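You operate a simulated robot arm through the tools that you are given. There is no shell and no other tool. Be economical: measure what you need, move in short steps, check, and stop when the job is done.

You are at the controls of a simulated robot arm. One attempt, no reset.

JOB
Push the sliding lid shut. Put the bottle that says "Cream Cleaner" from the long table on the top of the warm cabinet. Put the cloth on the long table away on the shelf under the sink. Do these in any order.

The check looks at the end state, three seconds after you hand in, the way a careful person would. Anything else that was tipped, shoved, dropped, spilled or broken makes it a failure. A push-on lid holds only when it is set on centred and level and pressed home; a screw cap is set on level and turned clockwise until tight. Flat cloth is picked up by pressing the open fingertips on it (5 to 10 N) and closing them slowly along it; thin cloth reads only 2 to 8 mm in the jaws.

ROBOT AND FRAMES
A 6-joint arm with a four-finger gripper on a trunk, on a base that drives. Base frame: it is fixed to the floor where the robot stands at the start and does not move with it; the origin is under the middle of the robot, x ahead of it, y to its left, z up. Readings come in mm, degrees, newtons and seconds.
Its first joint turns from -166.0 to 166.0 degrees. Places, roughly: cloth [-1250, 500, 1000]; shelf under the sink (17x88 cm) [-440, -5040, 300]; sliding lid [1200, 200, 900]; top of the warm cabinet [-900, 500, 1300]. Payload 3.67 kg.
The tool frame sits at the grasp point between the pads (the TCP): z along the fingers, y along the line on which they close. The tips reach 28 mm beyond it. The gripper opens to 112 mm. The gripper's body begins 73 mm behind the TCP.
Orientation is that of the tool frame in the base frame, as a unit quaternion [x, y, z, w]. With the fingers straight down and closing along the base's y, the tool's x points along the base's -x, its y along +y and its z along -z.

CONTROLS
- The arm moves only by the tool move_arm. Its argument "commands" is a list of rows, each an object of numbers (a shift or turn left out is 0, a gripper value left out holds the last): "jaw": the opening, from 0 (shut) to 1 (fully open); "x", "y", "z": the shift along the base's x, y, z in mm; "rx", "ry", "rz": the turn, a rotation vector about the base's x, y, z in degrees. In form: [{"jaw": .., "x": .., "y": .., "z": .., "rx": .., "ry": .., "rz": ..}, ...]. A call has 1 to 8 rows; each row shifts and turns the commanded pose from where the row before left it. A row lasts 0.2 s, in which the tool goes at most 50 mm and 8.6 degrees; a call with a longer step from one row to the next is refused whole, and so is a gripper value outside its range. A pose out of reach is approached as far as the arm can. The call stops where the force on the tool passes 40 N (or 10 N more than at its start, if that is more) or the arm is blocked; 0.2 s more then pass. The fingers move at their own pace and stop on an object; they squeeze with about 31 N. The grip force told is the motor's: it shows also when the fingers shut on nothing. Time passes only in rows, and 0.2 s behind the last, so rows that do not move let the fingers close. The reply holds the time, the measured pose of the TCP, the force on the tool along the base axes, the opening and the grip force, in the units named above and with some noise, with the torque about the TCP (base axes, N m) and any sound that the robot's microphone picked up.
- Cameras (640 x 400 px; columns grow to the right, rows downward): "scene" is now at [18.1, 270.7, 1285.4]; the picture's right is [1.00, 0.07, 0.00], its down [0.07, -0.93, -0.36] and it looks along [-0.03, 0.36, -0.93] (base axes); focal length 214 px, centre (320, 200). "wrist" rides on the gripper at [60, -18, -104] in the tool frame; the picture's right is [0.29, 0.96, 0.00], its down [-0.80, 0.24, -0.55] and it looks along [-0.53, 0.16, 0.83] (tool axes); focal length 234 px, centre (320, 200). There is no depth. A picture from a camera that has moved, and an enlarged one, comes with that camera's place and axes in the base frame and with its lens.
- get_image(camera): a new picture of that camera. It takes no simulated time.
- roll_base(legs): drives the robot by 1 to 6 legs, each [ahead, left, turn to the left] in mm, mm and degrees, along the robot's own axes; the way and the turn of a leg run together, so that a leg with both is an arc; at most 1500 mm and 180 degrees a leg. The arm and the cameras ride along, it lands a little off, and it stops where it bumps. It gives what a move gives.
- pan_tilt(pan, tilt): turns the head with the scene camera to pan (to the left, within 143 degrees either way) and tilt (down, from -29 to 69), counted from straight ahead of the robot. It gives what a move gives.
- zoom(camera, box): a new picture of the part [left, top, right, bottom] of that camera's present view, enlarged. It takes no simulated time.
- job_done(): hands the job in; it is judged then, once.

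Work in short steps. Places have to be worked out from the pictures, the camera data and where the tool is seen: move nearer, look again, correct. Check each grasp and each placing, and mend what went wrong. You have 165 turns and 108 pictures in all, those below and enlarged ones among them. Open the gripper and draw the arm clear of the work before you hand the job in, unless the task says otherwise; then end with one line.

The tools are called after "Request:" as a command line: name --argument value ..., lists and objects as JSON in quotes. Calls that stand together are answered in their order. move_arm: Moves the arm, as the interface text tells. Its arguments: {"type":"object","properties":{"commands":{"type":"array"}},"required":["commands"]} The other tools are called the same way: roll_base (legs) drives the base; pan_tilt (pan, tilt) turns the head that bears the scene camera; get_image (camera) takes a picture; zoom (camera, box) takes an enlarged picture of a part of a camera's view; job_done () hands the job in.

At the start:

```text
clock: 0.0
tool_pos: [-318.2, 198.0, 999.4]
tcp_rot: [0.0, 1.0, 0.001, 0.0]
force: [-1.2, 0.3, -1.2]
moment: [-0.02, 0.04, 0.02]
grip_width: 112.2
grasp_force: 0.2
robot x, y, heading: [-6.1, 1.4, -0.0]
head pan, tilt: [94.0, 68.8]
```

scene: 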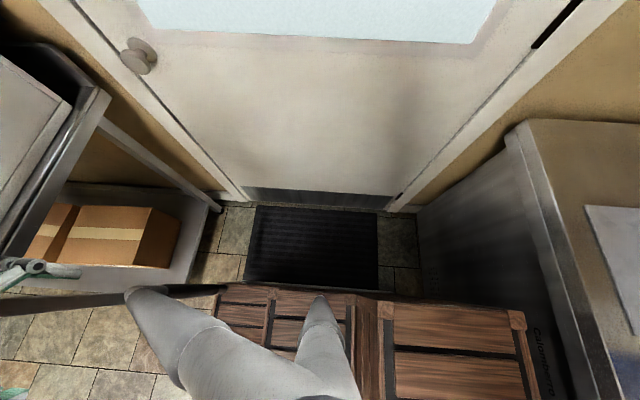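
wrist: 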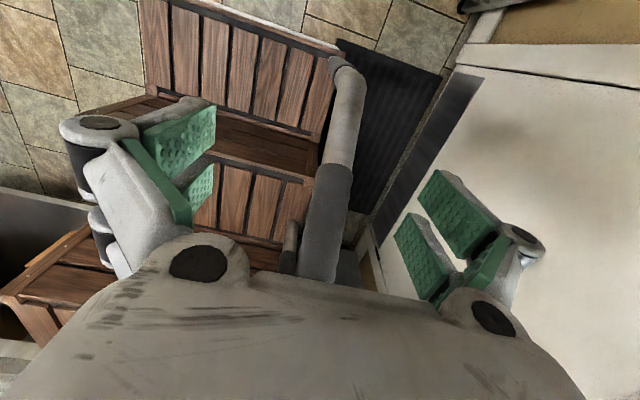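

I start by looking around: first ahead toward the sliding lid.

Request:
pan_tilt --pan 0 --tilt 30

Request:
get_image --camera "scene"

Request:
pan_tilt --pan 140 --tilt 25

Request:
get_image --camera "scene"

Request:
pan_tilt --pan -90 --tilt 25

Request:
get_image --camera "scene"

```text
clock: 1.7
tool_pos: [-317.8, 197.4, 999.2]
tcp_rot: [0.0, 1.0, 0.0, 0.001]
force: [0.8, 0.6, -0.2]
moment: [0.01, -0.01, 0.01]
grip_width: 111.9
grasp_force: 0.1
robot x, y, heading: [1.7, -0.1, 0.1]
head pan, tilt: [0.0, 30.0]
```

```text
105 pictures are left
camera scene: at [112.5, 215.0, 1336.8], right [0.0, -1.0, 0.0], down [-0.5, 0.0, -0.87], along [0.87, 0.0, -0.5], focal length 214 px, centre (320, 200)
```

scene: 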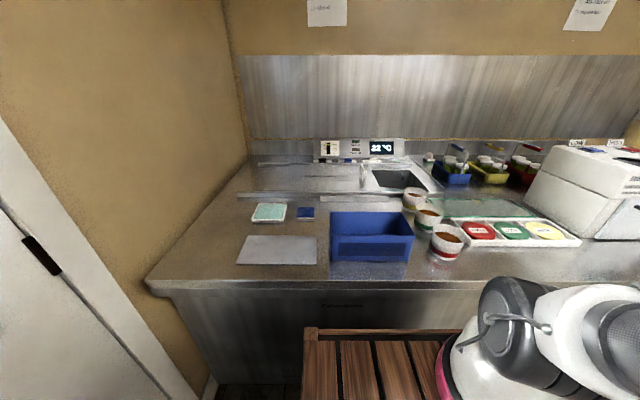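

```text
clock: 3.9
tool_pos: [-318.3, 198.9, 999.5]
tcp_rot: [0.0, 1.0, 0.001, 0.0]
force: [-0.5, 0.4, -0.5]
moment: [-0.04, 0.03, -0.03]
grip_width: 112.2
grasp_force: 0.0
robot x, y, heading: [3.9, -2.5, -0.0]
head pan, tilt: [140.0, 25.0]
```

```text
104 pictures are left
camera scene: at [-48.5, 274.2, 1344.8], right [0.64, 0.77, 0.0], down [0.32, -0.27, -0.91], along [-0.69, 0.58, -0.42], focal length 214 px, centre (320, 200)
```

scene: 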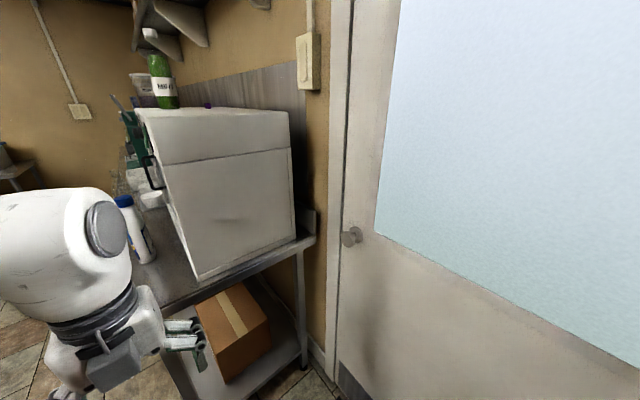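

```text
clock: 7.2
tool_pos: [-317.9, 197.8, 999.6]
tcp_rot: [0.0, 1.0, 0.001, 0.0]
force: [-0.4, 0.1, 0.9]
moment: [-0.01, 0.01, 0.02]
grip_width: 112.1
grasp_force: 0.1
robot x, y, heading: [1.7, 0.5, 0.1]
head pan, tilt: [-90.0, 25.0]
```

```text
103 pictures are left
camera scene: at [22.1, 122.8, 1344.8], right [-1.0, 0.0, 0.0], down [0.0, 0.42, -0.91], along [0.0, -0.91, -0.42], focal length 214 px, centre (320, 200)
```

scene: 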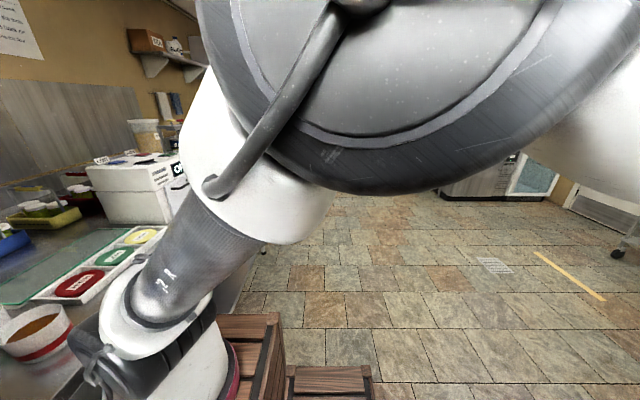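

The counter ahead has a recessed well with a steel lid near the expected place. I zoom there for detail.

Request:
pan_tilt --pan 0 --tilt 30

Request:
zoom --camera "scene" --box '[220, 120, 460, 270]'

```text
clock: 8.8
tool_pos: [-317.2, 197.9, 1000.0]
tcp_rot: [0.001, 1.0, -0.001, 0.001]
force: [0.7, -0.3, 0.1]
moment: [0.0, -0.01, 0.04]
grip_width: 112.1
grasp_force: 0.1
robot x, y, heading: [0.7, 0.6, -0.1]
head pan, tilt: [0.0, 30.0]
```

```text
2.67 times, centred on (340, 195) of scene
camera zoom: at [112.5, 214.9, 1336.9], right [0.0, -1.0, 0.0], down [-0.5, 0.0, -0.87], along [0.87, 0.0, -0.5], focal length 572 px, centre (267, 213)
```

zoom: 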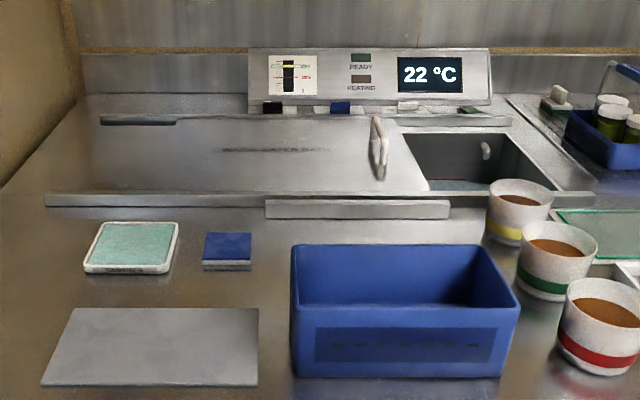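

The lid's handle is near (1080, 10, 920) and it must slide toward −y by roughly 190 mm. I look down to see the base footprint and what's in front of it.

Request:
pan_tilt --pan 10 --tilt 69

Request:
get_image --camera "scene"

Request:
pan_tilt --pan 143 --tilt 60

Request:
get_image --camera "scene"

```text
clock: 9.9
tool_pos: [-317.7, 197.5, 1000.0]
tcp_rot: [0.0, 1.0, 0.0, 0.0]
force: [0.0, -0.3, -0.3]
moment: [-0.01, 0.02, 0.0]
grip_width: 112.3
grasp_force: 0.0
robot x, y, heading: [1.2, -2.1, 0.3]
head pan, tilt: [10.0, 68.8]
```

```text
101 pictures are left
camera scene: at [77.2, 224.6, 1285.4], right [0.17, -0.98, 0.0], down [-0.92, -0.16, -0.36], along [0.36, 0.06, -0.93], focal length 214 px, centre (320, 200)
```

scene: 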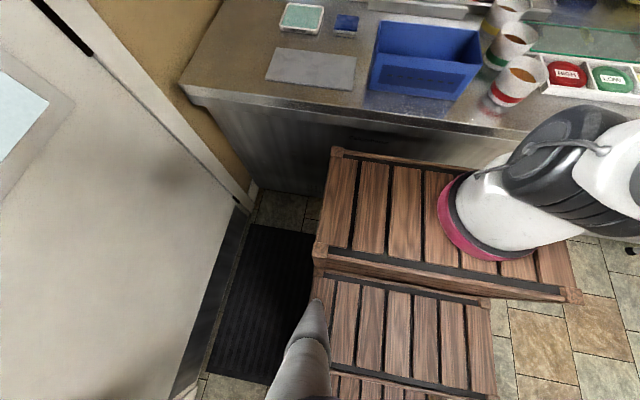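

```text
clock: 12.1
tool_pos: [-319.1, 197.7, 999.8]
tcp_rot: [0.0, 1.0, 0.001, 0.0]
force: [-0.5, 0.2, -0.1]
moment: [0.01, 0.0, 0.03]
grip_width: 111.7
grasp_force: 0.1
robot x, y, heading: [1.6, -3.3, 0.1]
head pan, tilt: [143.0, 60.0]
```

```text
100 pictures are left
camera scene: at [-31.2, 255.0, 1294.8], right [0.6, 0.8, 0.0], down [0.69, -0.52, -0.5], along [-0.4, 0.3, -0.87], focal length 214 px, centre (320, 200)
```

scene: 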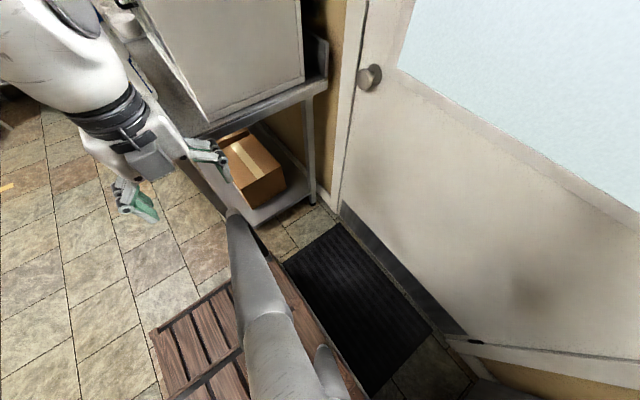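

The robot is close to the counter; the long table lies behind-left along the wall. I look along it.

Request:
pan_tilt --pan 143 --tilt 15

Request:
get_image --camera "scene"

Request:
zoom --camera "scene" --box '[80, 100, 240, 300]'

```text
clock: 13.2
tool_pos: [-318.1, 197.3, 1000.0]
tcp_rot: [0.0, 1.0, 0.0, 0.0]
force: [0.0, 0.3, -0.9]
moment: [0.01, 0.01, -0.01]
grip_width: 112.0
grasp_force: 0.0
robot x, y, heading: [2.7, -0.6, -0.1]
head pan, tilt: [143.0, 15.0]
```

```text
99 pictures are left
camera scene: at [-52.6, 271.1, 1361.0], right [0.6, 0.8, 0.0], down [0.21, -0.16, -0.97], along [-0.77, 0.58, -0.26], focal length 214 px, centre (320, 200)
```

scene: 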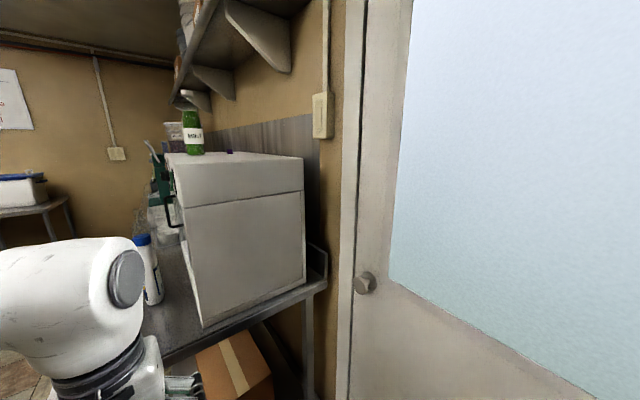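

```text
2.00 times, centred on (160, 200) of scene
camera zoom: at [-52.6, 271.1, 1361.0], right [0.6, 0.8, 0.0], down [0.21, -0.16, -0.97], along [-0.77, 0.58, -0.26], focal length 429 px, centre (640, 200)
```

zoom: 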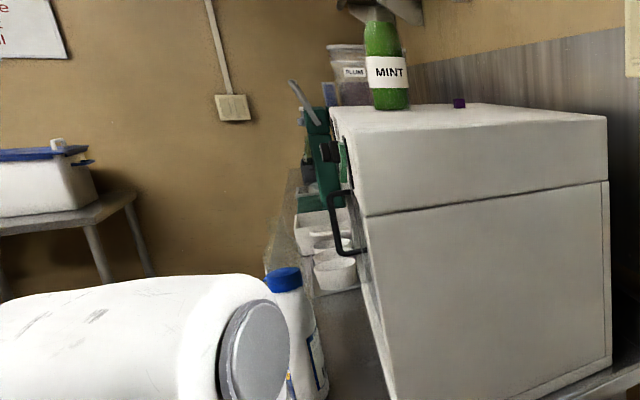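

The long table runs along the +y wall to −x. Before driving, I raise the arm and look at the robot itself, to learn how the arm can pass the camera mast.

Request:
move_arm --commands '[{"z": 50}, {"z": 50}, {"z": 50}, {"z": 50}, {"z": 50}, {"z": 50}, {"z": 50}]'

Request:
get_image --camera "wrist"

Request:
pan_tilt --pan -120 --tilt 0

Request:
get_image --camera "scene"

```text
clock: 14.8
tool_pos: [-294.2, 186.3, 1323.3]
tcp_rot: [0.0, 1.0, 0.0, -0.001]
force: [-0.9, 0.1, -0.7]
moment: [-0.02, -0.05, 0.0]
grip_width: 112.0
grasp_force: 0.1
out of reach, approached as far as the arm can: row 7
robot x, y, heading: [-2.7, 1.8, 0.1]
head pan, tilt: [143.0, 15.0]
```

```text
97 pictures are left
camera wrist: at [-354.4, 169.0, 1427.3], right [-0.29, 0.96, 0.0], down [0.8, 0.24, 0.55], along [0.53, 0.16, -0.83], focal length 234 px, centre (320, 200)
```

wrist: 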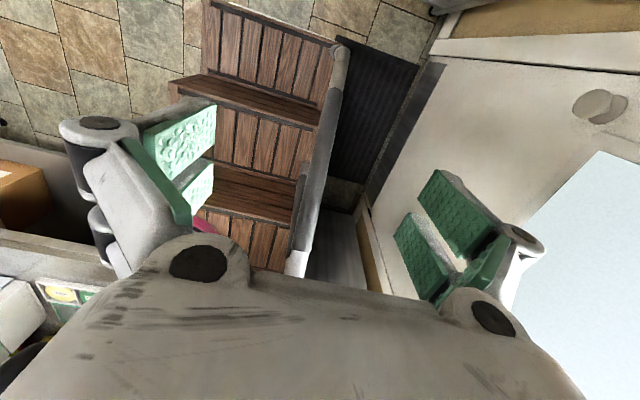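

```text
clock: 18.4
tool_pos: [-293.8, 187.0, 1324.0]
tcp_rot: [0.001, 1.0, 0.001, -0.001]
force: [0.0, -0.1, 0.8]
moment: [0.03, 0.03, -0.02]
grip_width: 112.0
grasp_force: 0.0
robot x, y, heading: [2.1, 0.5, -0.1]
head pan, tilt: [-120.0, 0.0]
```

```text
96 pictures are left
camera scene: at [-22.9, 137.0, 1385.2], right [-0.87, 0.5, 0.0], down [0.0, 0.0, -1.0], along [-0.5, -0.87, 0.0], focal length 214 px, centre (320, 200)
```

scene: 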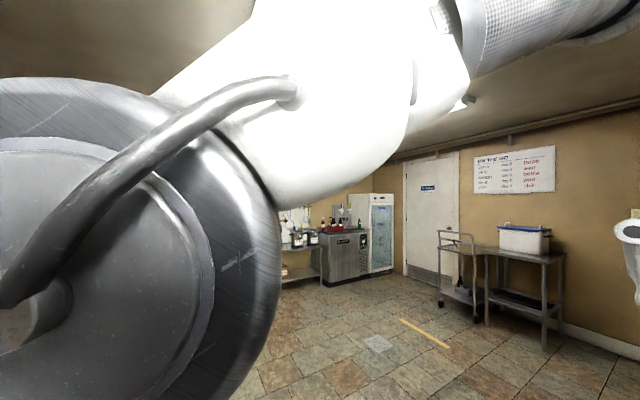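

The mast head is at about (22, 213) and the arm axis near (270, −150). With the arm raised I swing it toward the front slowly, over the head, checking after the first step.

Request:
move_arm --commands '[{"x": 31.2, "y": 38.2, "rz": -4.3}, {"x": 31.2, "y": 38.2, "rz": -4.3}, {"x": 31.2, "y": 38.2, "rz": -4.3}, {"x": 31.2, "y": 38.2, "rz": -4.3}]'

Request:
pan_tilt --pan -143 --tilt -29

Request:
get_image --camera "scene"

```text
clock: 19.6
tool_pos: [-169.4, 319.6, 1351.0]
tcp_rot: [0.135, 0.991, 0.012, -0.022]
force: [1.0, 1.2, -0.3]
moment: [-0.04, 0.05, -0.01]
grip_width: 112.1
grasp_force: 0.1
robot x, y, heading: [-2.3, -3.4, -0.2]
head pan, tilt: [-120.0, 0.0]
stopped in row 4: the arm was blocked; the commanded pose is now the measured one
```

```text
clock: 20.6
tool_pos: [-165.8, 321.0, 1351.6]
tcp_rot: [0.139, 0.99, 0.012, -0.02]
force: [1.0, -0.4, -0.4]
moment: [0.03, -0.02, 0.02]
grip_width: 112.0
grasp_force: 0.0
robot x, y, heading: [0.8, -0.2, 0.1]
head pan, tilt: [-143.0, -28.6]
```

```text
95 pictures are left
camera scene: at [-27.8, 174.0, 1427.8], right [-0.63, 0.77, 0.0], down [-0.4, -0.33, -0.86], along [-0.66, -0.54, 0.51], focal length 214 px, centre (320, 200)
```

scene: 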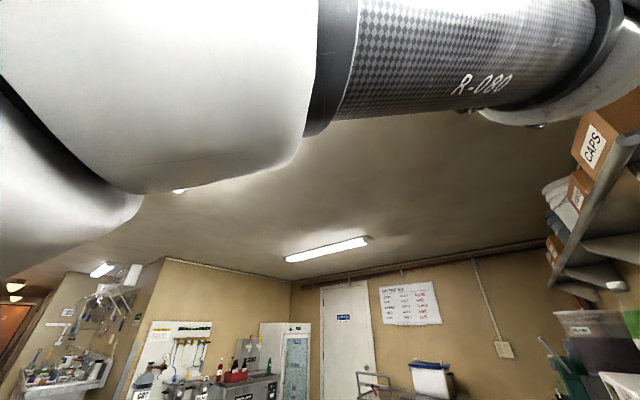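

The forearm touched the mast head, which was raised. I lower the head (tilt 69, turned outward) and first pull the tool so that the elbow goes up.

Request:
pan_tilt --pan 60 --tilt 69

Request:
move_arm --commands '[{"x": 20.5, "y": 13.6, "rz": -2.2}, {"x": 20.5, "y": 13.6, "rz": -2.2}, {"x": 20.5, "y": 13.6, "rz": -2.2}]'

```text
clock: 23.5
tool_pos: [-165.9, 321.5, 1352.7]
tcp_rot: [0.138, 0.99, 0.012, -0.023]
force: [0.2, -0.2, -0.6]
moment: [0.01, 0.02, 0.04]
grip_width: 112.1
grasp_force: 0.1
robot x, y, heading: [1.7, 0.7, -0.1]
head pan, tilt: [60.0, 68.8]
```

```text
clock: 24.3
tool_pos: [-106.7, 362.9, 1348.8]
tcp_rot: [0.194, 0.981, 0.013, -0.021]
force: [-1.0, -1.9, 0.3]
moment: [0.07, -0.08, -0.02]
grip_width: 111.9
grasp_force: 0.1
robot x, y, heading: [1.8, -0.7, -0.1]
head pan, tilt: [60.0, 68.8]
```

Lowering the head let the forearm pass. I continue.

Request:
move_arm --commands '[{"x": 37, "y": 22, "rz": -4}, {"x": 37, "y": 22, "rz": -4}, {"x": 37, "y": 22, "rz": -4}, {"x": 46, "y": 14, "rz": -4.3}, {"x": 46, "y": 14, "rz": -4.3}, {"x": 46, "y": 14, "rz": -4.3}, {"x": 46, "y": 14, "rz": -4.3}]'

```text
clock: 25.9
tool_pos: [187.6, 485.3, 1352.1]
tcp_rot: [0.436, 0.899, 0.018, -0.017]
force: [-0.8, -0.9, 1.0]
moment: [0.06, -0.1, -0.02]
grip_width: 112.0
grasp_force: 0.1
robot x, y, heading: [2.5, 2.1, -0.2]
head pan, tilt: [60.0, 68.8]
```

Past the mast. Continue swinging to the front.

Request:
move_arm --commands '[{"x": 49, "y": -0.7, "rz": -4.3}, {"x": 49, "y": -0.7, "rz": -4.3}, {"x": 49, "y": -0.7, "rz": -4.3}, {"x": 49, "y": -0.7, "rz": -4.3}, {"x": 46.5, "y": -15, "rz": -4.3}, {"x": 46.5, "y": -15, "rz": -4.3}, {"x": 46.5, "y": -15, "rz": -4.3}, {"x": 46.5, "y": -15, "rz": -4.3}]'

Request:
move_arm --commands '[{"x": 40, "y": -28.5, "rz": -4.3}, {"x": 40, "y": -28.5, "rz": -4.3}, {"x": 40, "y": -28.5, "rz": -4.3}, {"x": 40, "y": -28.5, "rz": -4.3}, {"x": 30, "y": -20, "rz": -4.3, "z": -20}, {"x": 30, "y": -20, "rz": -4.3, "z": -20}]'

Request:
get_image --camera "wrist"

Request:
pan_tilt --pan -10 --tilt 30

Request:
get_image --camera "scene"

```text
clock: 27.7
tool_pos: [571.5, 423.1, 1350.3]
tcp_rot: [0.683, 0.73, 0.022, -0.011]
force: [-1.4, 0.3, 0.6]
moment: [-0.04, -0.1, -0.01]
grip_width: 112.3
grasp_force: 0.0
robot x, y, heading: [-2.5, 1.3, 0.0]
head pan, tilt: [60.0, 68.8]
```

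```text
clock: 29.1
tool_pos: [790.2, 264.4, 1308.3]
tcp_rot: [0.828, 0.56, 0.025, -0.006]
force: [0.4, 0.1, 0.0]
moment: [-0.01, -0.07, 0.0]
grip_width: 111.5
grasp_force: 0.0
out of reach, approached as far as the arm can: row 4
robot x, y, heading: [-0.4, -2.2, 0.1]
head pan, tilt: [60.0, 68.8]
```

```text
94 pictures are left
camera wrist: at [791.3, 323.9, 1413.1], right [1.0, -0.09, 0.03], down [-0.09, -0.85, 0.52], along [-0.02, -0.52, -0.85], focal length 234 px, centre (320, 200)
```

wrist: 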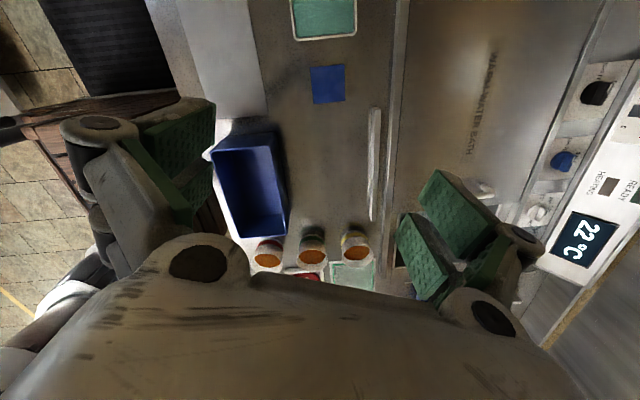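

```text
clock: 30.5
tool_pos: [789.7, 266.9, 1306.3]
tcp_rot: [0.829, 0.559, 0.025, -0.006]
force: [-0.5, 0.2, 0.2]
moment: [-0.01, -0.01, -0.04]
grip_width: 112.1
grasp_force: 0.1
robot x, y, heading: [3.6, 2.1, -0.1]
head pan, tilt: [-10.0, 30.0]
```

```text
93 pictures are left
camera scene: at [111.2, 199.2, 1336.8], right [-0.17, -0.98, 0.0], down [-0.49, 0.09, -0.87], along [0.85, -0.15, -0.5], focal length 214 px, centre (320, 200)
```

scene: 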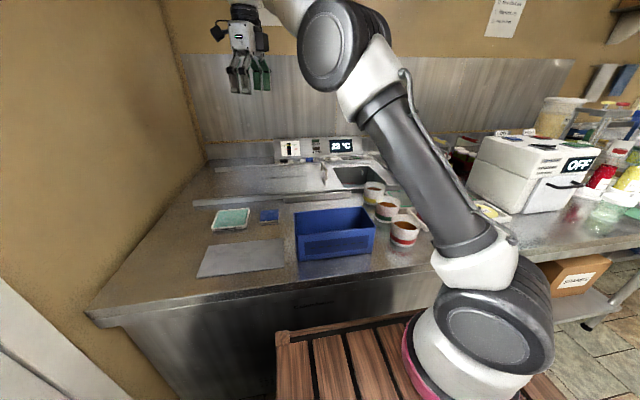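

Arm is in front. Triangulating, the handle is around (1200, −20, 860). I close the fingers and go above/left of it for a close look.

Request:
move_arm --commands '[{"jaw": 0, "x": 36, "y": -14, "z": -28}, {"x": 36, "y": -14, "z": -28}, {"x": 36, "y": -14, "z": -28}, {"x": 36, "y": -14, "z": -28}, {"x": 36, "y": -14, "z": -28}, {"x": 36, "y": -14, "z": -28}, {"x": 36, "y": -14, "z": -28}, {"x": 30, "z": -10}]'

Request:
get_image --camera "wrist"

Request:
get_image --camera "scene"

```text
clock: 32.3
tool_pos: [1000.2, 138.6, 1079.3]
tcp_rot: [0.829, 0.559, 0.025, -0.006]
force: [-0.2, -0.1, 0.9]
moment: [0.0, -0.06, 0.03]
grip_width: 0.0
grasp_force: 30.6
out of reach, approached as far as the arm can: row 4, 5, 6, 7, 8
robot x, y, heading: [1.4, 1.7, 0.0]
head pan, tilt: [-10.0, 30.0]
```

```text
92 pictures are left
camera wrist: at [1001.4, 196.8, 1185.3], right [1.0, -0.09, 0.03], down [-0.09, -0.85, 0.52], along [-0.02, -0.52, -0.85], focal length 234 px, centre (320, 200)
```

wrist: 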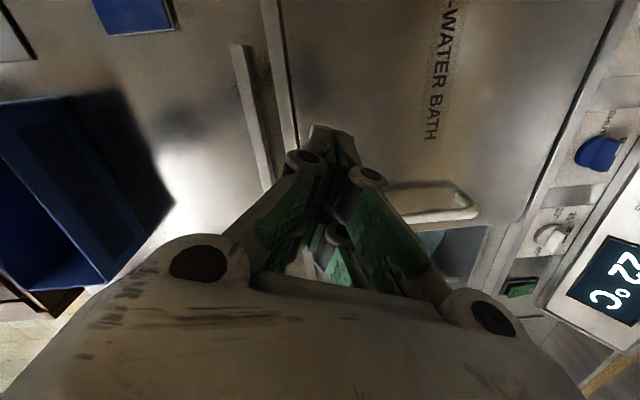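

```text
91 pictures are left
camera scene: at [110.8, 199.0, 1336.9], right [-0.17, -0.98, 0.0], down [-0.49, 0.09, -0.87], along [0.85, -0.15, -0.5], focal length 214 px, centre (320, 200)
```

scene: 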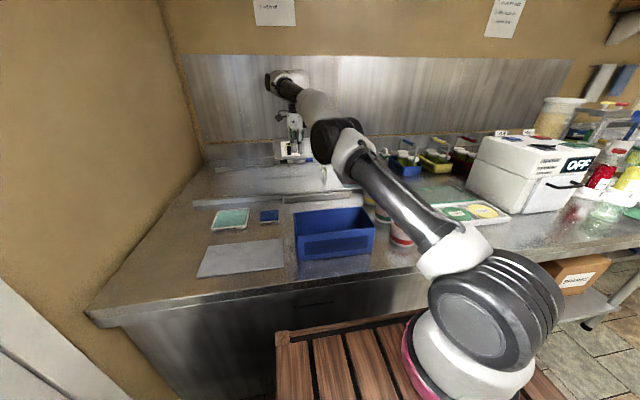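

Handle spans about x 1110–1205 at y≈0, top z≈926. I descend to its +y side.

Request:
move_arm --commands '[{"x": 15, "y": -10, "z": -40}, {"x": 25, "y": -10, "z": -35}, {"x": 30, "y": -15, "z": -25}, {"x": 30, "y": -10, "z": -20}, {"x": 20, "y": -5, "z": -15}]'

Request:
get_image --camera "wrist"

Request:
zoom --camera "scene" --box '[220, 90, 420, 215]'

```text
clock: 33.5
tool_pos: [1051.4, 73.5, 942.1]
tcp_rot: [0.828, 0.56, 0.025, -0.005]
force: [-0.1, 0.2, 1.4]
moment: [-0.03, -0.02, 0.0]
grip_width: 0.0
grasp_force: 30.8
out of reach, approached as far as the arm can: row 2, 3, 4, 5
robot x, y, heading: [0.3, -2.8, 0.2]
head pan, tilt: [-10.0, 30.0]
```

```text
90 pictures are left
camera wrist: at [1052.6, 132.1, 1046.4], right [1.0, -0.09, 0.03], down [-0.09, -0.85, 0.52], along [-0.02, -0.52, -0.85], focal length 234 px, centre (320, 200)
```

wrist: 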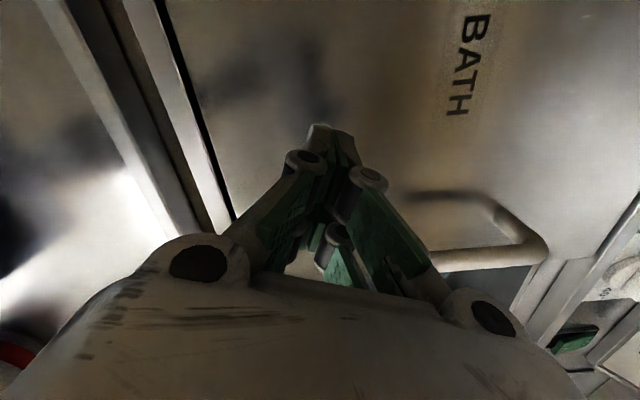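

```text
3.20 times, centred on (320, 152) of scene
camera zoom: at [110.7, 199.2, 1336.9], right [-0.17, -0.98, 0.0], down [-0.49, 0.09, -0.87], along [0.85, -0.15, -0.5], focal length 686 px, centre (320, 352)
```

zoom: 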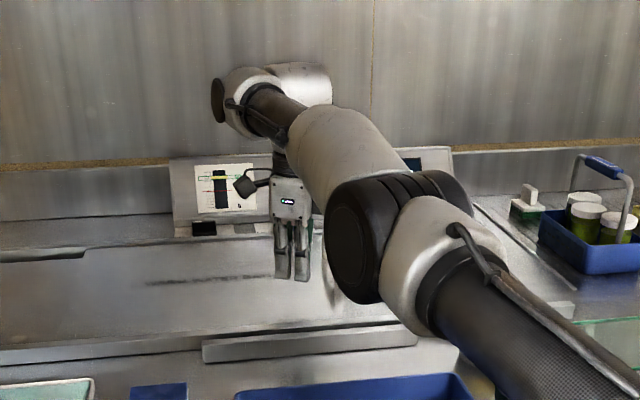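

I'm at reach limit with a vertical tool; handle is at x 1115–1215, y≈−10. I tilt the tool forward 30° to gain reach.

Request:
move_arm --commands '[{"ry": -7.5}, {"ry": -7.5}, {"ry": -7.5}, {"ry": -7.5}, {"x": 30}, {"x": 30}, {"x": 30}]'

Request:
get_image --camera "wrist"

```text
clock: 35.1
tool_pos: [1140.7, 73.6, 940.0]
tcp_rot: [0.795, 0.541, 0.238, 0.14]
force: [0.1, 0.1, 1.5]
moment: [0.0, 0.03, -0.04]
grip_width: 0.3
grasp_force: 30.3
robot x, y, heading: [-0.0, -2.4, -0.2]
head pan, tilt: [-10.0, 30.0]
```

```text
88 pictures are left
camera wrist: at [1089.2, 132.0, 1033.6], right [0.85, -0.09, 0.52], down [-0.34, -0.85, 0.4], along [0.41, -0.52, -0.75], focal length 234 px, centre (320, 200)
```

wrist: 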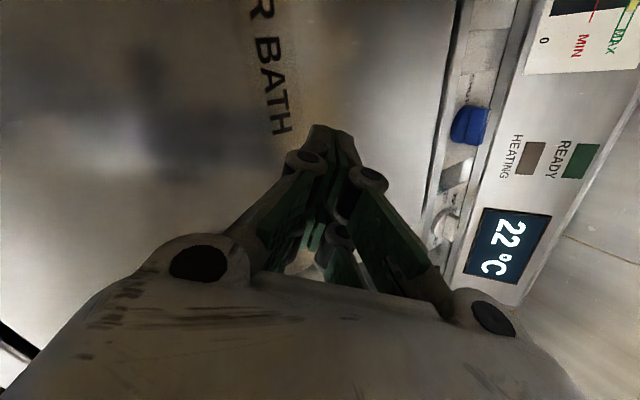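

I lower gently by 25 mm watching contact force.

Request:
move_arm --commands '[{"z": -8}, {"z": -8}, {"z": -8}, {}]'

Request:
zoom --camera "scene" --box '[240, 110, 360, 185]'

```text
clock: 36.1
tool_pos: [1141.1, 75.9, 916.3]
tcp_rot: [0.794, 0.542, 0.238, 0.141]
force: [0.0, -0.5, 0.5]
moment: [0.0, -0.02, -0.01]
grip_width: 0.1
grasp_force: 31.5
robot x, y, heading: [3.9, 0.9, 0.2]
head pan, tilt: [-10.0, 30.0]
```

```text
5.33 times, centred on (300, 148) of scene
camera zoom: at [111.2, 199.1, 1336.8], right [-0.17, -0.98, 0.0], down [-0.49, 0.09, -0.87], along [0.85, -0.15, -0.5], focal length 1144 px, centre (427, 480)
```

zoom: 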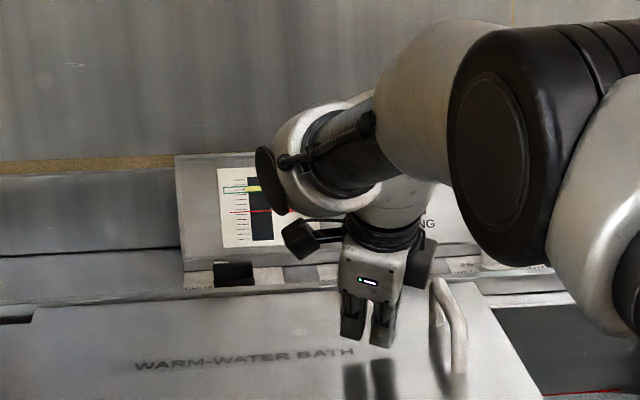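

The fingertips are just above the lid, left of the handle. I push toward −y.

Request:
move_arm --commands '[{"y": -20}, {"y": -20}, {"y": -15}, {"y": -15}, {"y": -15}, {"y": -15}, {"y": -15}, {"y": -15}]'

Request:
zoom --camera "scene" --box '[260, 110, 420, 210]'

```text
clock: 37.9
tool_pos: [1142.2, -54.8, 916.9]
tcp_rot: [0.793, 0.543, 0.238, 0.14]
force: [0.9, 0.4, -0.3]
moment: [-0.04, 0.01, -0.04]
grip_width: 0.0
grasp_force: 31.2
robot x, y, heading: [-2.8, -3.0, -0.1]
head pan, tilt: [-10.0, 30.0]
```

```text
4.00 times, centred on (340, 160) of scene
camera zoom: at [111.1, 199.2, 1336.8], right [-0.17, -0.98, 0.0], down [-0.49, 0.09, -0.87], along [0.85, -0.15, -0.5], focal length 858 px, centre (240, 360)
```

zoom: 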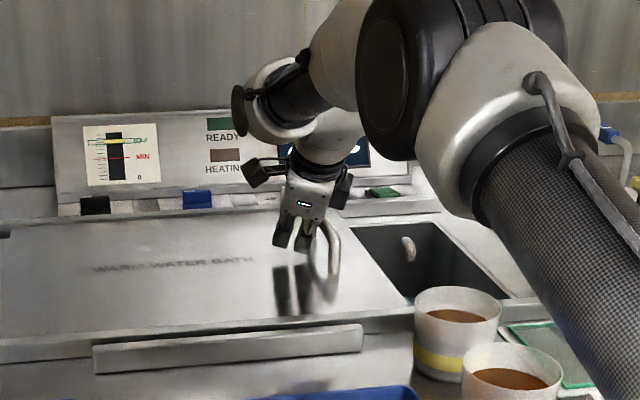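

Nearly at contact. Continue.

Request:
move_arm --commands '[{"y": -15}, {"y": -15}, {"y": -15}, {"y": -15}, {"y": -15}, {"y": -15}]'

Request:
zoom --camera "scene" --box '[260, 110, 420, 210]'

```text
clock: 39.3
tool_pos: [1141.1, -146.8, 915.6]
tcp_rot: [0.794, 0.542, 0.238, 0.139]
force: [0.9, 0.6, -0.4]
moment: [-0.02, 0.0, -0.02]
grip_width: 0.0
grasp_force: 30.6
robot x, y, heading: [2.3, -0.9, -0.1]
head pan, tilt: [-10.0, 30.0]
```

```text
4.00 times, centred on (340, 160) of scene
camera zoom: at [111.1, 199.2, 1336.8], right [-0.17, -0.98, 0.0], down [-0.49, 0.09, -0.87], along [0.85, -0.15, -0.5], focal length 858 px, centre (240, 360)
```

zoom: 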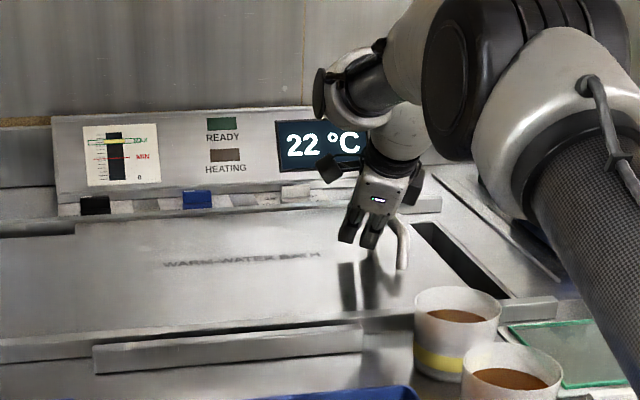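

The lid slides with the handle. Continue to the end stop.

Request:
move_arm --commands '[{"y": -15}, {"y": -15}, {"y": -12}, {"y": -10}, {"y": -10}, {"y": -10}, {"y": -10}]'

Request:
zoom --camera "scene" --box '[260, 110, 420, 210]'

```text
clock: 40.9
tool_pos: [1142.2, -227.1, 915.0]
tcp_rot: [0.794, 0.542, 0.237, 0.139]
force: [0.0, -0.1, -1.5]
moment: [-0.01, -0.01, -0.01]
grip_width: 0.0
grasp_force: 31.0
robot x, y, heading: [-5.7, 3.5, 0.2]
head pan, tilt: [-10.0, 30.0]
```

```text
4.00 times, centred on (340, 160) of scene
camera zoom: at [111.2, 199.1, 1336.8], right [-0.17, -0.98, 0.0], down [-0.49, 0.09, -0.87], along [0.85, -0.15, -0.5], focal length 858 px, centre (240, 360)
```

zoom: 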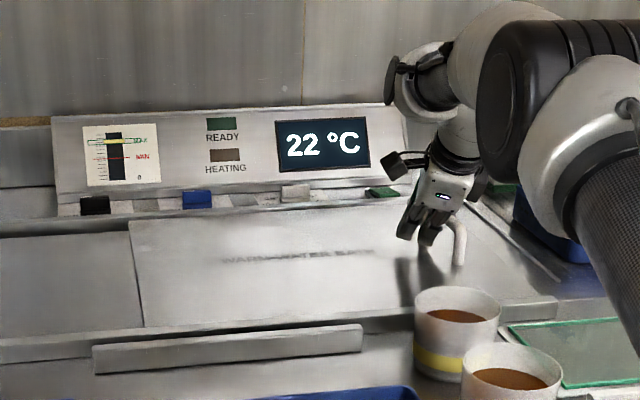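

Almost shut; push on in small steps until I feel the stop.

Request:
move_arm --commands '[{"y": -6}, {"y": -6}, {"y": -6}, {"y": -6}, {"y": -6}]'

Request:
zoom --camera "scene" --box '[260, 110, 420, 210]'

```text
clock: 41.7
tool_pos: [1141.6, -233.3, 915.4]
tcp_rot: [0.793, 0.545, 0.238, 0.136]
force: [-1.5, 7.7, 2.1]
moment: [-0.1, -0.01, -0.14]
grip_width: 0.1
grasp_force: 31.3
robot x, y, heading: [-2.0, 0.4, 0.1]
head pan, tilt: [-10.0, 30.0]
stopped in row 3: the force on the tool passed its limit at 46 N (the readings are from after the stop); the commanded pose is now the measured one
```

```text
4.00 times, centred on (340, 160) of scene
camera zoom: at [110.6, 200.0, 1336.8], right [-0.17, -0.99, 0.0], down [-0.49, 0.09, -0.87], along [0.85, -0.15, -0.5], focal length 858 px, centre (240, 360)
```

zoom: 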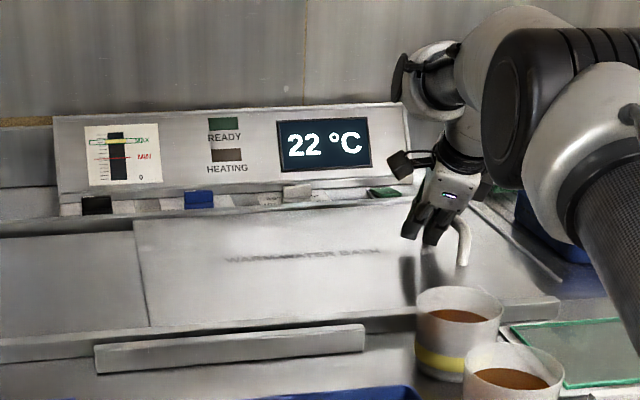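

The stop was felt at 46 N; the lid looks shut. I back off and raise to verify.

Request:
move_arm --commands '[{"y": 25}, {"y": 30, "z": 10}, {"y": 30, "z": 30}, {"y": 35, "z": 30}, {"y": 40, "z": 30, "x": -10}, {"y": 40, "z": 30, "x": -10}, {"y": 40, "z": 30, "x": -10}, {"y": 40, "z": 30, "x": -10}]'

Request:
zoom --camera "scene" --box '[260, 110, 420, 210]'

```text
refused: row 5 steps farther than a row can; nothing moved
```

```text
4.00 times, centred on (340, 160) of scene
camera zoom: at [110.6, 200.0, 1336.8], right [-0.17, -0.99, 0.0], down [-0.49, 0.09, -0.87], along [0.85, -0.15, -0.5], focal length 858 px, centre (240, 360)
```

zoom: 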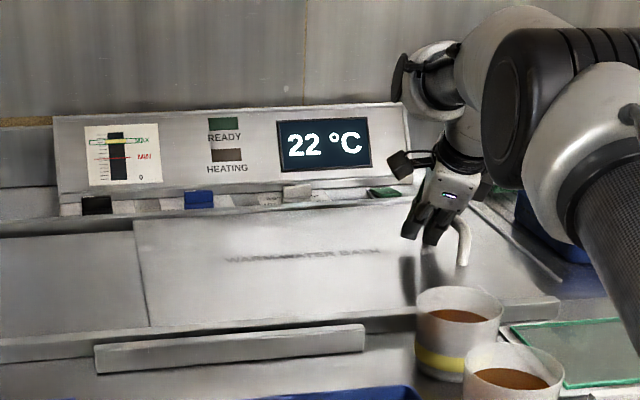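

One step was too long; shorter steps.

Request:
move_arm --commands '[{"y": 25}, {"y": 30, "z": 10}, {"y": 30, "z": 30}, {"y": 35, "z": 30}, {"y": 35, "z": 30, "x": -10}, {"y": 35, "z": 30, "x": -10}, {"y": 35, "z": 30, "x": -10}, {"y": 35, "z": 30, "x": -10}]'

Request:
zoom --camera "scene" --box '[260, 110, 420, 210]'

```text
clock: 43.5
tool_pos: [1102.4, 24.3, 1105.4]
tcp_rot: [0.793, 0.544, 0.238, 0.135]
force: [0.0, -1.6, -0.9]
moment: [0.09, -0.03, 0.01]
grip_width: 0.0
grasp_force: 30.4
robot x, y, heading: [1.6, -0.7, -0.0]
head pan, tilt: [-10.0, 30.0]
```

```text
4.00 times, centred on (340, 160) of scene
camera zoom: at [111.3, 199.3, 1336.9], right [-0.17, -0.98, 0.0], down [-0.49, 0.09, -0.87], along [0.85, -0.15, -0.5], focal length 858 px, centre (240, 360)
```

zoom: 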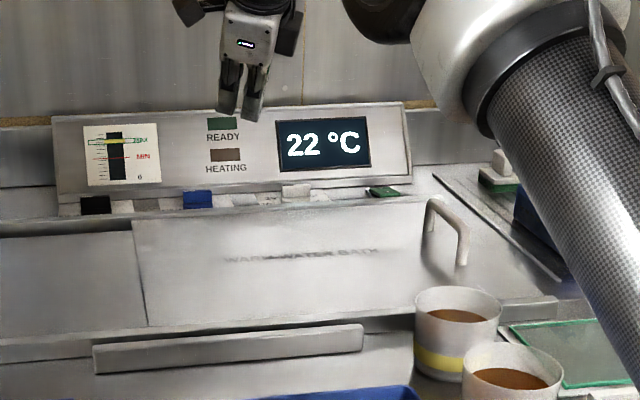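

Lid is fully shut. I retract the arm upright and high for driving.

Request:
move_arm --commands '[{"x": -40, "z": 20, "ry": 3.8}, {"x": -40, "z": 20, "ry": 3.8}, {"x": -40, "y": -15, "z": 20, "ry": 3.8}, {"x": -35, "y": -15, "z": 20, "ry": 3.8}, {"x": -35, "y": -15, "z": 20, "ry": 3.8}, {"x": -35, "y": -15, "z": 20, "ry": 3.8}, {"x": -35, "y": -15, "z": 20, "ry": 3.8}, {"x": -30, "y": -15, "z": 20, "ry": 3.4}]'

Request:
roll_base --legs '[[-150, -200, 0], [-500, -250, 0]]'

Request:
pan_tilt --pan 115 --tilt 20

Request:
get_image --camera "scene"

```text
clock: 45.3
tool_pos: [812.9, -64.0, 1264.1]
tcp_rot: [0.827, 0.561, 0.024, -0.011]
force: [-0.4, 0.1, -0.6]
moment: [-0.04, 0.05, -0.04]
grip_width: 0.0
grasp_force: 30.6
robot x, y, heading: [3.4, 2.0, -0.0]
head pan, tilt: [-10.0, 30.0]
```

```text
clock: 49.9
tool_pos: [160.4, -515.8, 1264.0]
tcp_rot: [0.825, 0.564, 0.026, -0.01]
force: [0.4, -0.5, 0.4]
moment: [0.0, -0.01, -0.02]
grip_width: 0.0
grasp_force: 31.3
robot x, y, heading: [-656.9, -452.7, 0.4]
head pan, tilt: [-10.0, 30.0]
```

```text
clock: 52.0
tool_pos: [158.9, -515.6, 1264.2]
tcp_rot: [0.825, 0.564, 0.025, -0.01]
force: [0.3, -1.3, 0.4]
moment: [0.03, -0.02, 0.03]
grip_width: 0.3
grasp_force: 31.0
robot x, y, heading: [-652.3, -457.1, 0.3]
head pan, tilt: [115.0, 20.0]
```

```text
80 pictures are left
camera scene: at [-672.1, -156.2, 1352.9], right [0.9, 0.43, 0.0], down [0.15, -0.31, -0.94], along [-0.4, 0.85, -0.34], focal length 214 px, centre (320, 200)
```

scene: 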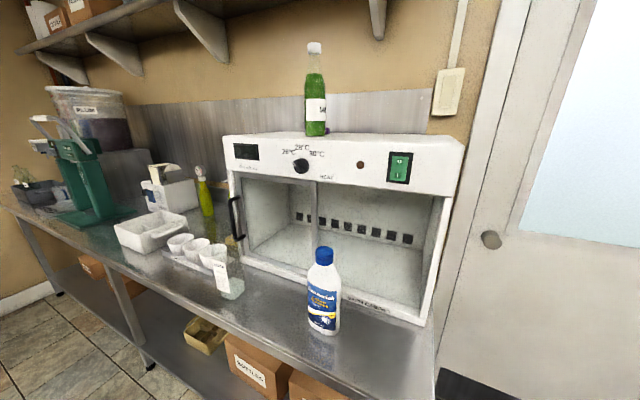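

Good view. I zoom on the bottle and the left half to find the cloth and confirm the label.

Request:
zoom --camera "scene" --box '[260, 220, 400, 350]'

Request:
zoom --camera "scene" --box '[0, 80, 260, 300]'

```text
3.08 times, centred on (330, 285) of scene
camera zoom: at [-672.1, -156.2, 1352.9], right [0.9, 0.43, 0.0], down [0.15, -0.31, -0.94], along [-0.4, 0.85, -0.34], focal length 660 px, centre (289, -62)
```

zoom: 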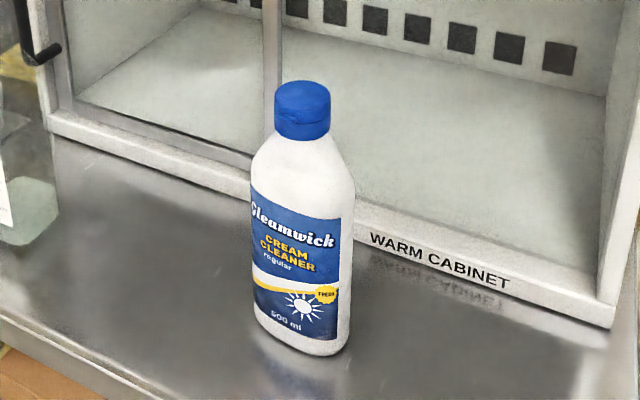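

```text
1.82 times, centred on (130, 190) of scene
camera zoom: at [-672.1, -156.2, 1352.9], right [0.9, 0.43, 0.0], down [0.15, -0.31, -0.94], along [-0.4, 0.85, -0.34], focal length 390 px, centre (666, 218)
```

zoom: 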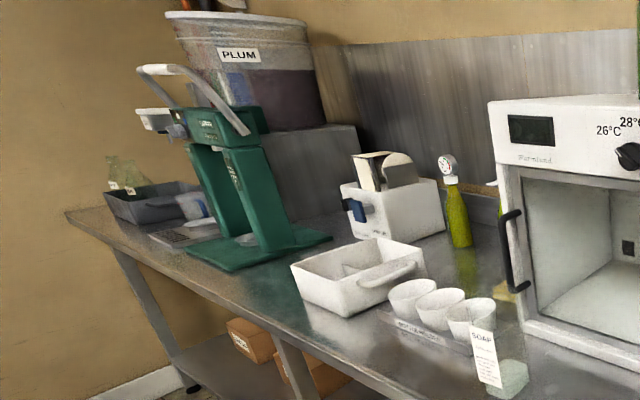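

Cream Cleaner is the front bottle. I look for the cloth; something yellow is behind the handle near the cabinet's left side.

Request:
zoom --camera "scene" --box '[190, 150, 270, 310]'

Request:
roll_base --legs '[[-600, -150, 0]]'

Request:
pan_tilt --pan 90 --tilt 30

Request:
get_image --camera "scene"

```text
2.50 times, centred on (230, 230) of scene
camera zoom: at [-672.1, -156.2, 1352.9], right [0.9, 0.43, 0.0], down [0.15, -0.31, -0.94], along [-0.4, 0.85, -0.34], focal length 536 px, centre (545, 125)
```

zoom: 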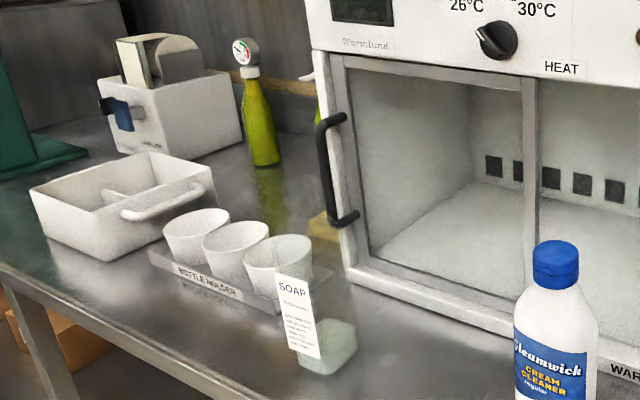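

```text
clock: 55.5
tool_pos: [-443.2, -668.0, 1263.8]
tcp_rot: [0.825, 0.565, 0.025, -0.01]
force: [-0.4, 0.2, -0.2]
moment: [-0.02, 0.02, -0.02]
grip_width: 0.0
grasp_force: 31.0
robot x, y, heading: [-1255.6, -609.1, 0.6]
head pan, tilt: [115.0, 20.0]
```

```text
clock: 56.4
tool_pos: [-442.9, -668.1, 1263.8]
tcp_rot: [0.825, 0.565, 0.025, -0.01]
force: [-0.1, 0.8, -0.3]
moment: [0.01, 0.02, 0.01]
grip_width: 0.1
grasp_force: 30.9
robot x, y, heading: [-1257.7, -608.8, 0.5]
head pan, tilt: [90.0, 30.0]
```

```text
76 pictures are left
camera scene: at [-1236.7, -304.1, 1336.9], right [1.0, 0.01, 0.0], down [0.01, -0.5, -0.87], along [-0.01, 0.87, -0.5], focal length 214 px, centre (320, 200)
```

scene: 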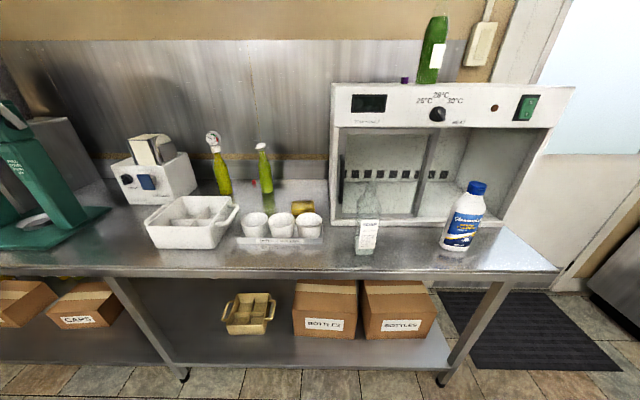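

Request:
zoom --camera "scene" --box '[190, 120, 390, 270]'

```text
2.67 times, centred on (290, 195) of scene
camera zoom: at [-1236.7, -304.1, 1336.9], right [1.0, 0.01, 0.0], down [0.01, -0.5, -0.87], along [-0.01, 0.87, -0.5], focal length 572 px, centre (400, 213)
```

zoom: 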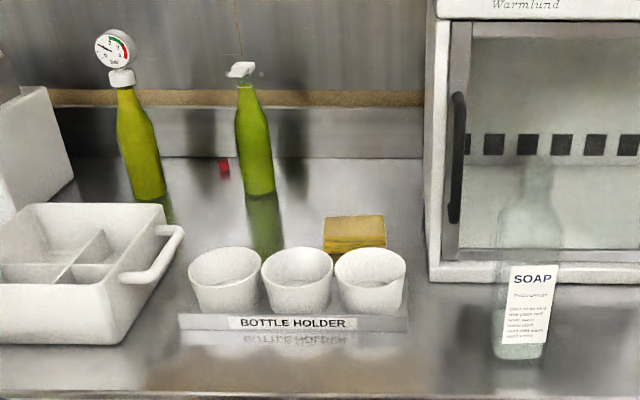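

The cloth is the folded yellow stack behind the bottle holder, near (−1313, 437, 880); the cleaner bottle stands near (−827, 222), base z≈865, top z≈1090; cabinet top z≈1325 with a MINT bottle at (−944, 390). I turn to face the table and line up for the bottle.

Request:
roll_base --legs '[[0, -60, 0], [0, 0, 90], [0, -310, 0]]'

Request:
pan_tilt --pan -15 --tilt 30

Request:
get_image --camera "scene"

Request:
get_image --camera "wrist"

```text
clock: 62.8
tool_pos: [-868.5, 138.9, 1265.0]
tcp_rot: [0.194, 0.981, 0.011, -0.024]
force: [-0.3, -0.2, 0.2]
moment: [0.0, 0.0, 0.02]
grip_width: 0.0
grasp_force: 31.4
robot x, y, heading: [-941.2, -671.4, 89.3]
head pan, tilt: [90.0, 30.0]
```

```text
clock: 64.6
tool_pos: [-870.1, 140.4, 1264.3]
tcp_rot: [0.193, 0.981, 0.011, -0.024]
force: [0.8, -0.3, 0.4]
moment: [0.04, 0.04, -0.03]
grip_width: 0.0
grasp_force: 31.3
robot x, y, heading: [-942.9, -673.1, 89.4]
head pan, tilt: [-15.0, 30.0]
```

```text
74 pictures are left
camera scene: at [-1131.9, -562.9, 1336.8], right [0.96, -0.27, 0.0], down [-0.13, -0.48, -0.87], along [0.23, 0.83, -0.5], focal length 214 px, centre (320, 200)
```

scene: 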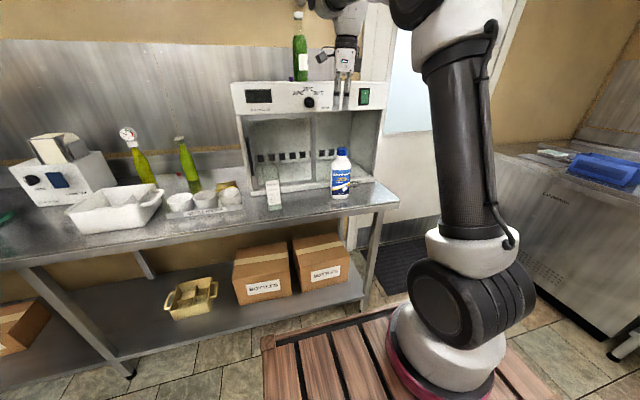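

```text
73 pictures are left
camera wrist: at [-928.3, 141.9, 1370.3], right [0.1, 0.99, 0.03], down [0.85, -0.1, 0.51], along [0.51, -0.03, -0.86], focal length 234 px, centre (320, 200)
```

wrist: 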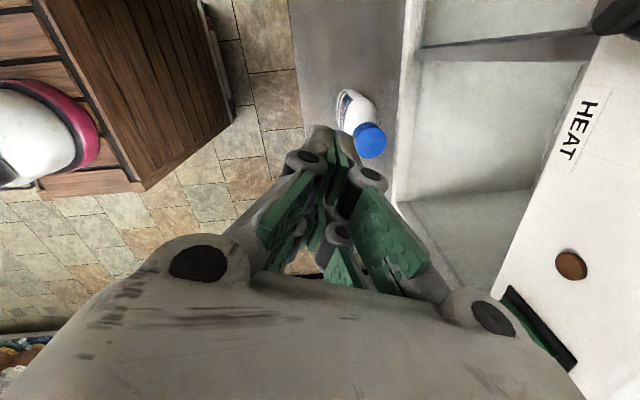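

Bottle axis ≈ (−834, 206). I roll the tool so the camera will be on top, open the jaws, then tilt it to point horizontally toward +y.

Request:
move_arm --commands '[{"rz": -8.5, "jaw": 1}, {"rz": -8.5}, {"rz": -8.5}, {"rz": -8.5}, {"rz": -8.5}, {"rz": -8.5}, {"rz": -8.5}, {"rz": -8.2}]'

Request:
move_arm --commands '[{"rx": 8.5, "y": -15}, {"rx": 8.5, "y": -15}, {"rx": 8.5, "y": -10}, {"rx": 8.5}, {"rx": 8.5}, {"rx": 8.5}]'

```text
clock: 66.4
tool_pos: [-858.4, 140.6, 1265.4]
tcp_rot: [0.614, 0.789, 0.02, -0.017]
force: [-0.2, -0.2, -0.3]
moment: [0.01, -0.02, 0.02]
grip_width: 112.0
grasp_force: 0.0
out of reach, approached as far as the arm can: row 7, 8
robot x, y, heading: [-942.5, -670.9, 89.5]
head pan, tilt: [-15.0, 30.0]
```

```text
clock: 67.8
tool_pos: [-813.3, 105.5, 1266.4]
tcp_rot: [0.543, 0.707, 0.356, -0.283]
force: [-1.2, 0.1, -0.8]
moment: [0.0, 0.0, 0.02]
grip_width: 111.7
grasp_force: 0.1
out of reach, approached as far as the arm can: row 2, 3, 4, 5, 6
robot x, y, heading: [-941.7, -669.3, 89.4]
head pan, tilt: [-15.0, 30.0]
```

The camera-on-top roll hits the wrist roll limit (14° short). I'll use the opposite roll (camera below): rotate 166° back about the tool axis.

Request:
move_arm --commands '[{"ry": -6.7, "rz": 4.9}, {"ry": -6.7, "rz": 4.9}, {"ry": -6.7, "rz": 4.9}, {"ry": -6.7, "rz": 4.9}, {"ry": -6.7, "rz": 4.9}, {"ry": -6.7, "rz": 4.9}, {"ry": -6.7, "rz": 4.9}, {"ry": -6.7, "rz": 4.9}]'

Request:
move_arm --commands '[{"ry": -6.7, "rz": 4.9}, {"ry": -6.7, "rz": 4.9}, {"ry": -6.7, "rz": 4.9}, {"ry": -6.7, "rz": 4.9}, {"ry": -6.7, "rz": 4.9}, {"ry": -6.7, "rz": 4.9}, {"ry": -6.7, "rz": 4.9}, {"ry": -6.7, "rz": 4.9}]'

Request:
move_arm --commands '[{"ry": -6.7, "rz": 4.9}, {"ry": -6.7, "rz": 4.9}, {"ry": -6.7, "rz": 4.9}, {"ry": -6.7, "rz": 4.9}]'

```text
clock: 69.6
tool_pos: [-812.5, 106.7, 1266.9]
tcp_rot: [0.069, 0.89, 0.449, -0.038]
force: [0.6, 1.0, 0.2]
moment: [-0.03, -0.02, 0.03]
grip_width: 112.2
grasp_force: 0.1
robot x, y, heading: [-944.3, -671.3, 89.3]
head pan, tilt: [-15.0, 30.0]
```

```text
clock: 71.4
tool_pos: [-813.4, 105.4, 1268.1]
tcp_rot: [-0.428, 0.784, 0.394, 0.217]
force: [0.1, -0.7, 0.1]
moment: [0.0, -0.01, -0.02]
grip_width: 112.2
grasp_force: 0.1
robot x, y, heading: [-939.4, -673.3, 89.6]
head pan, tilt: [-15.0, 30.0]
```

```text
clock: 72.4
tool_pos: [-812.6, 105.5, 1266.8]
tcp_rot: [0.633, -0.63, -0.316, -0.322]
force: [0.7, -0.3, 0.2]
moment: [0.04, 0.0, -0.01]
grip_width: 111.9
grasp_force: 0.0
robot x, y, heading: [-946.6, -673.5, 89.4]
head pan, tilt: [-15.0, 30.0]
```

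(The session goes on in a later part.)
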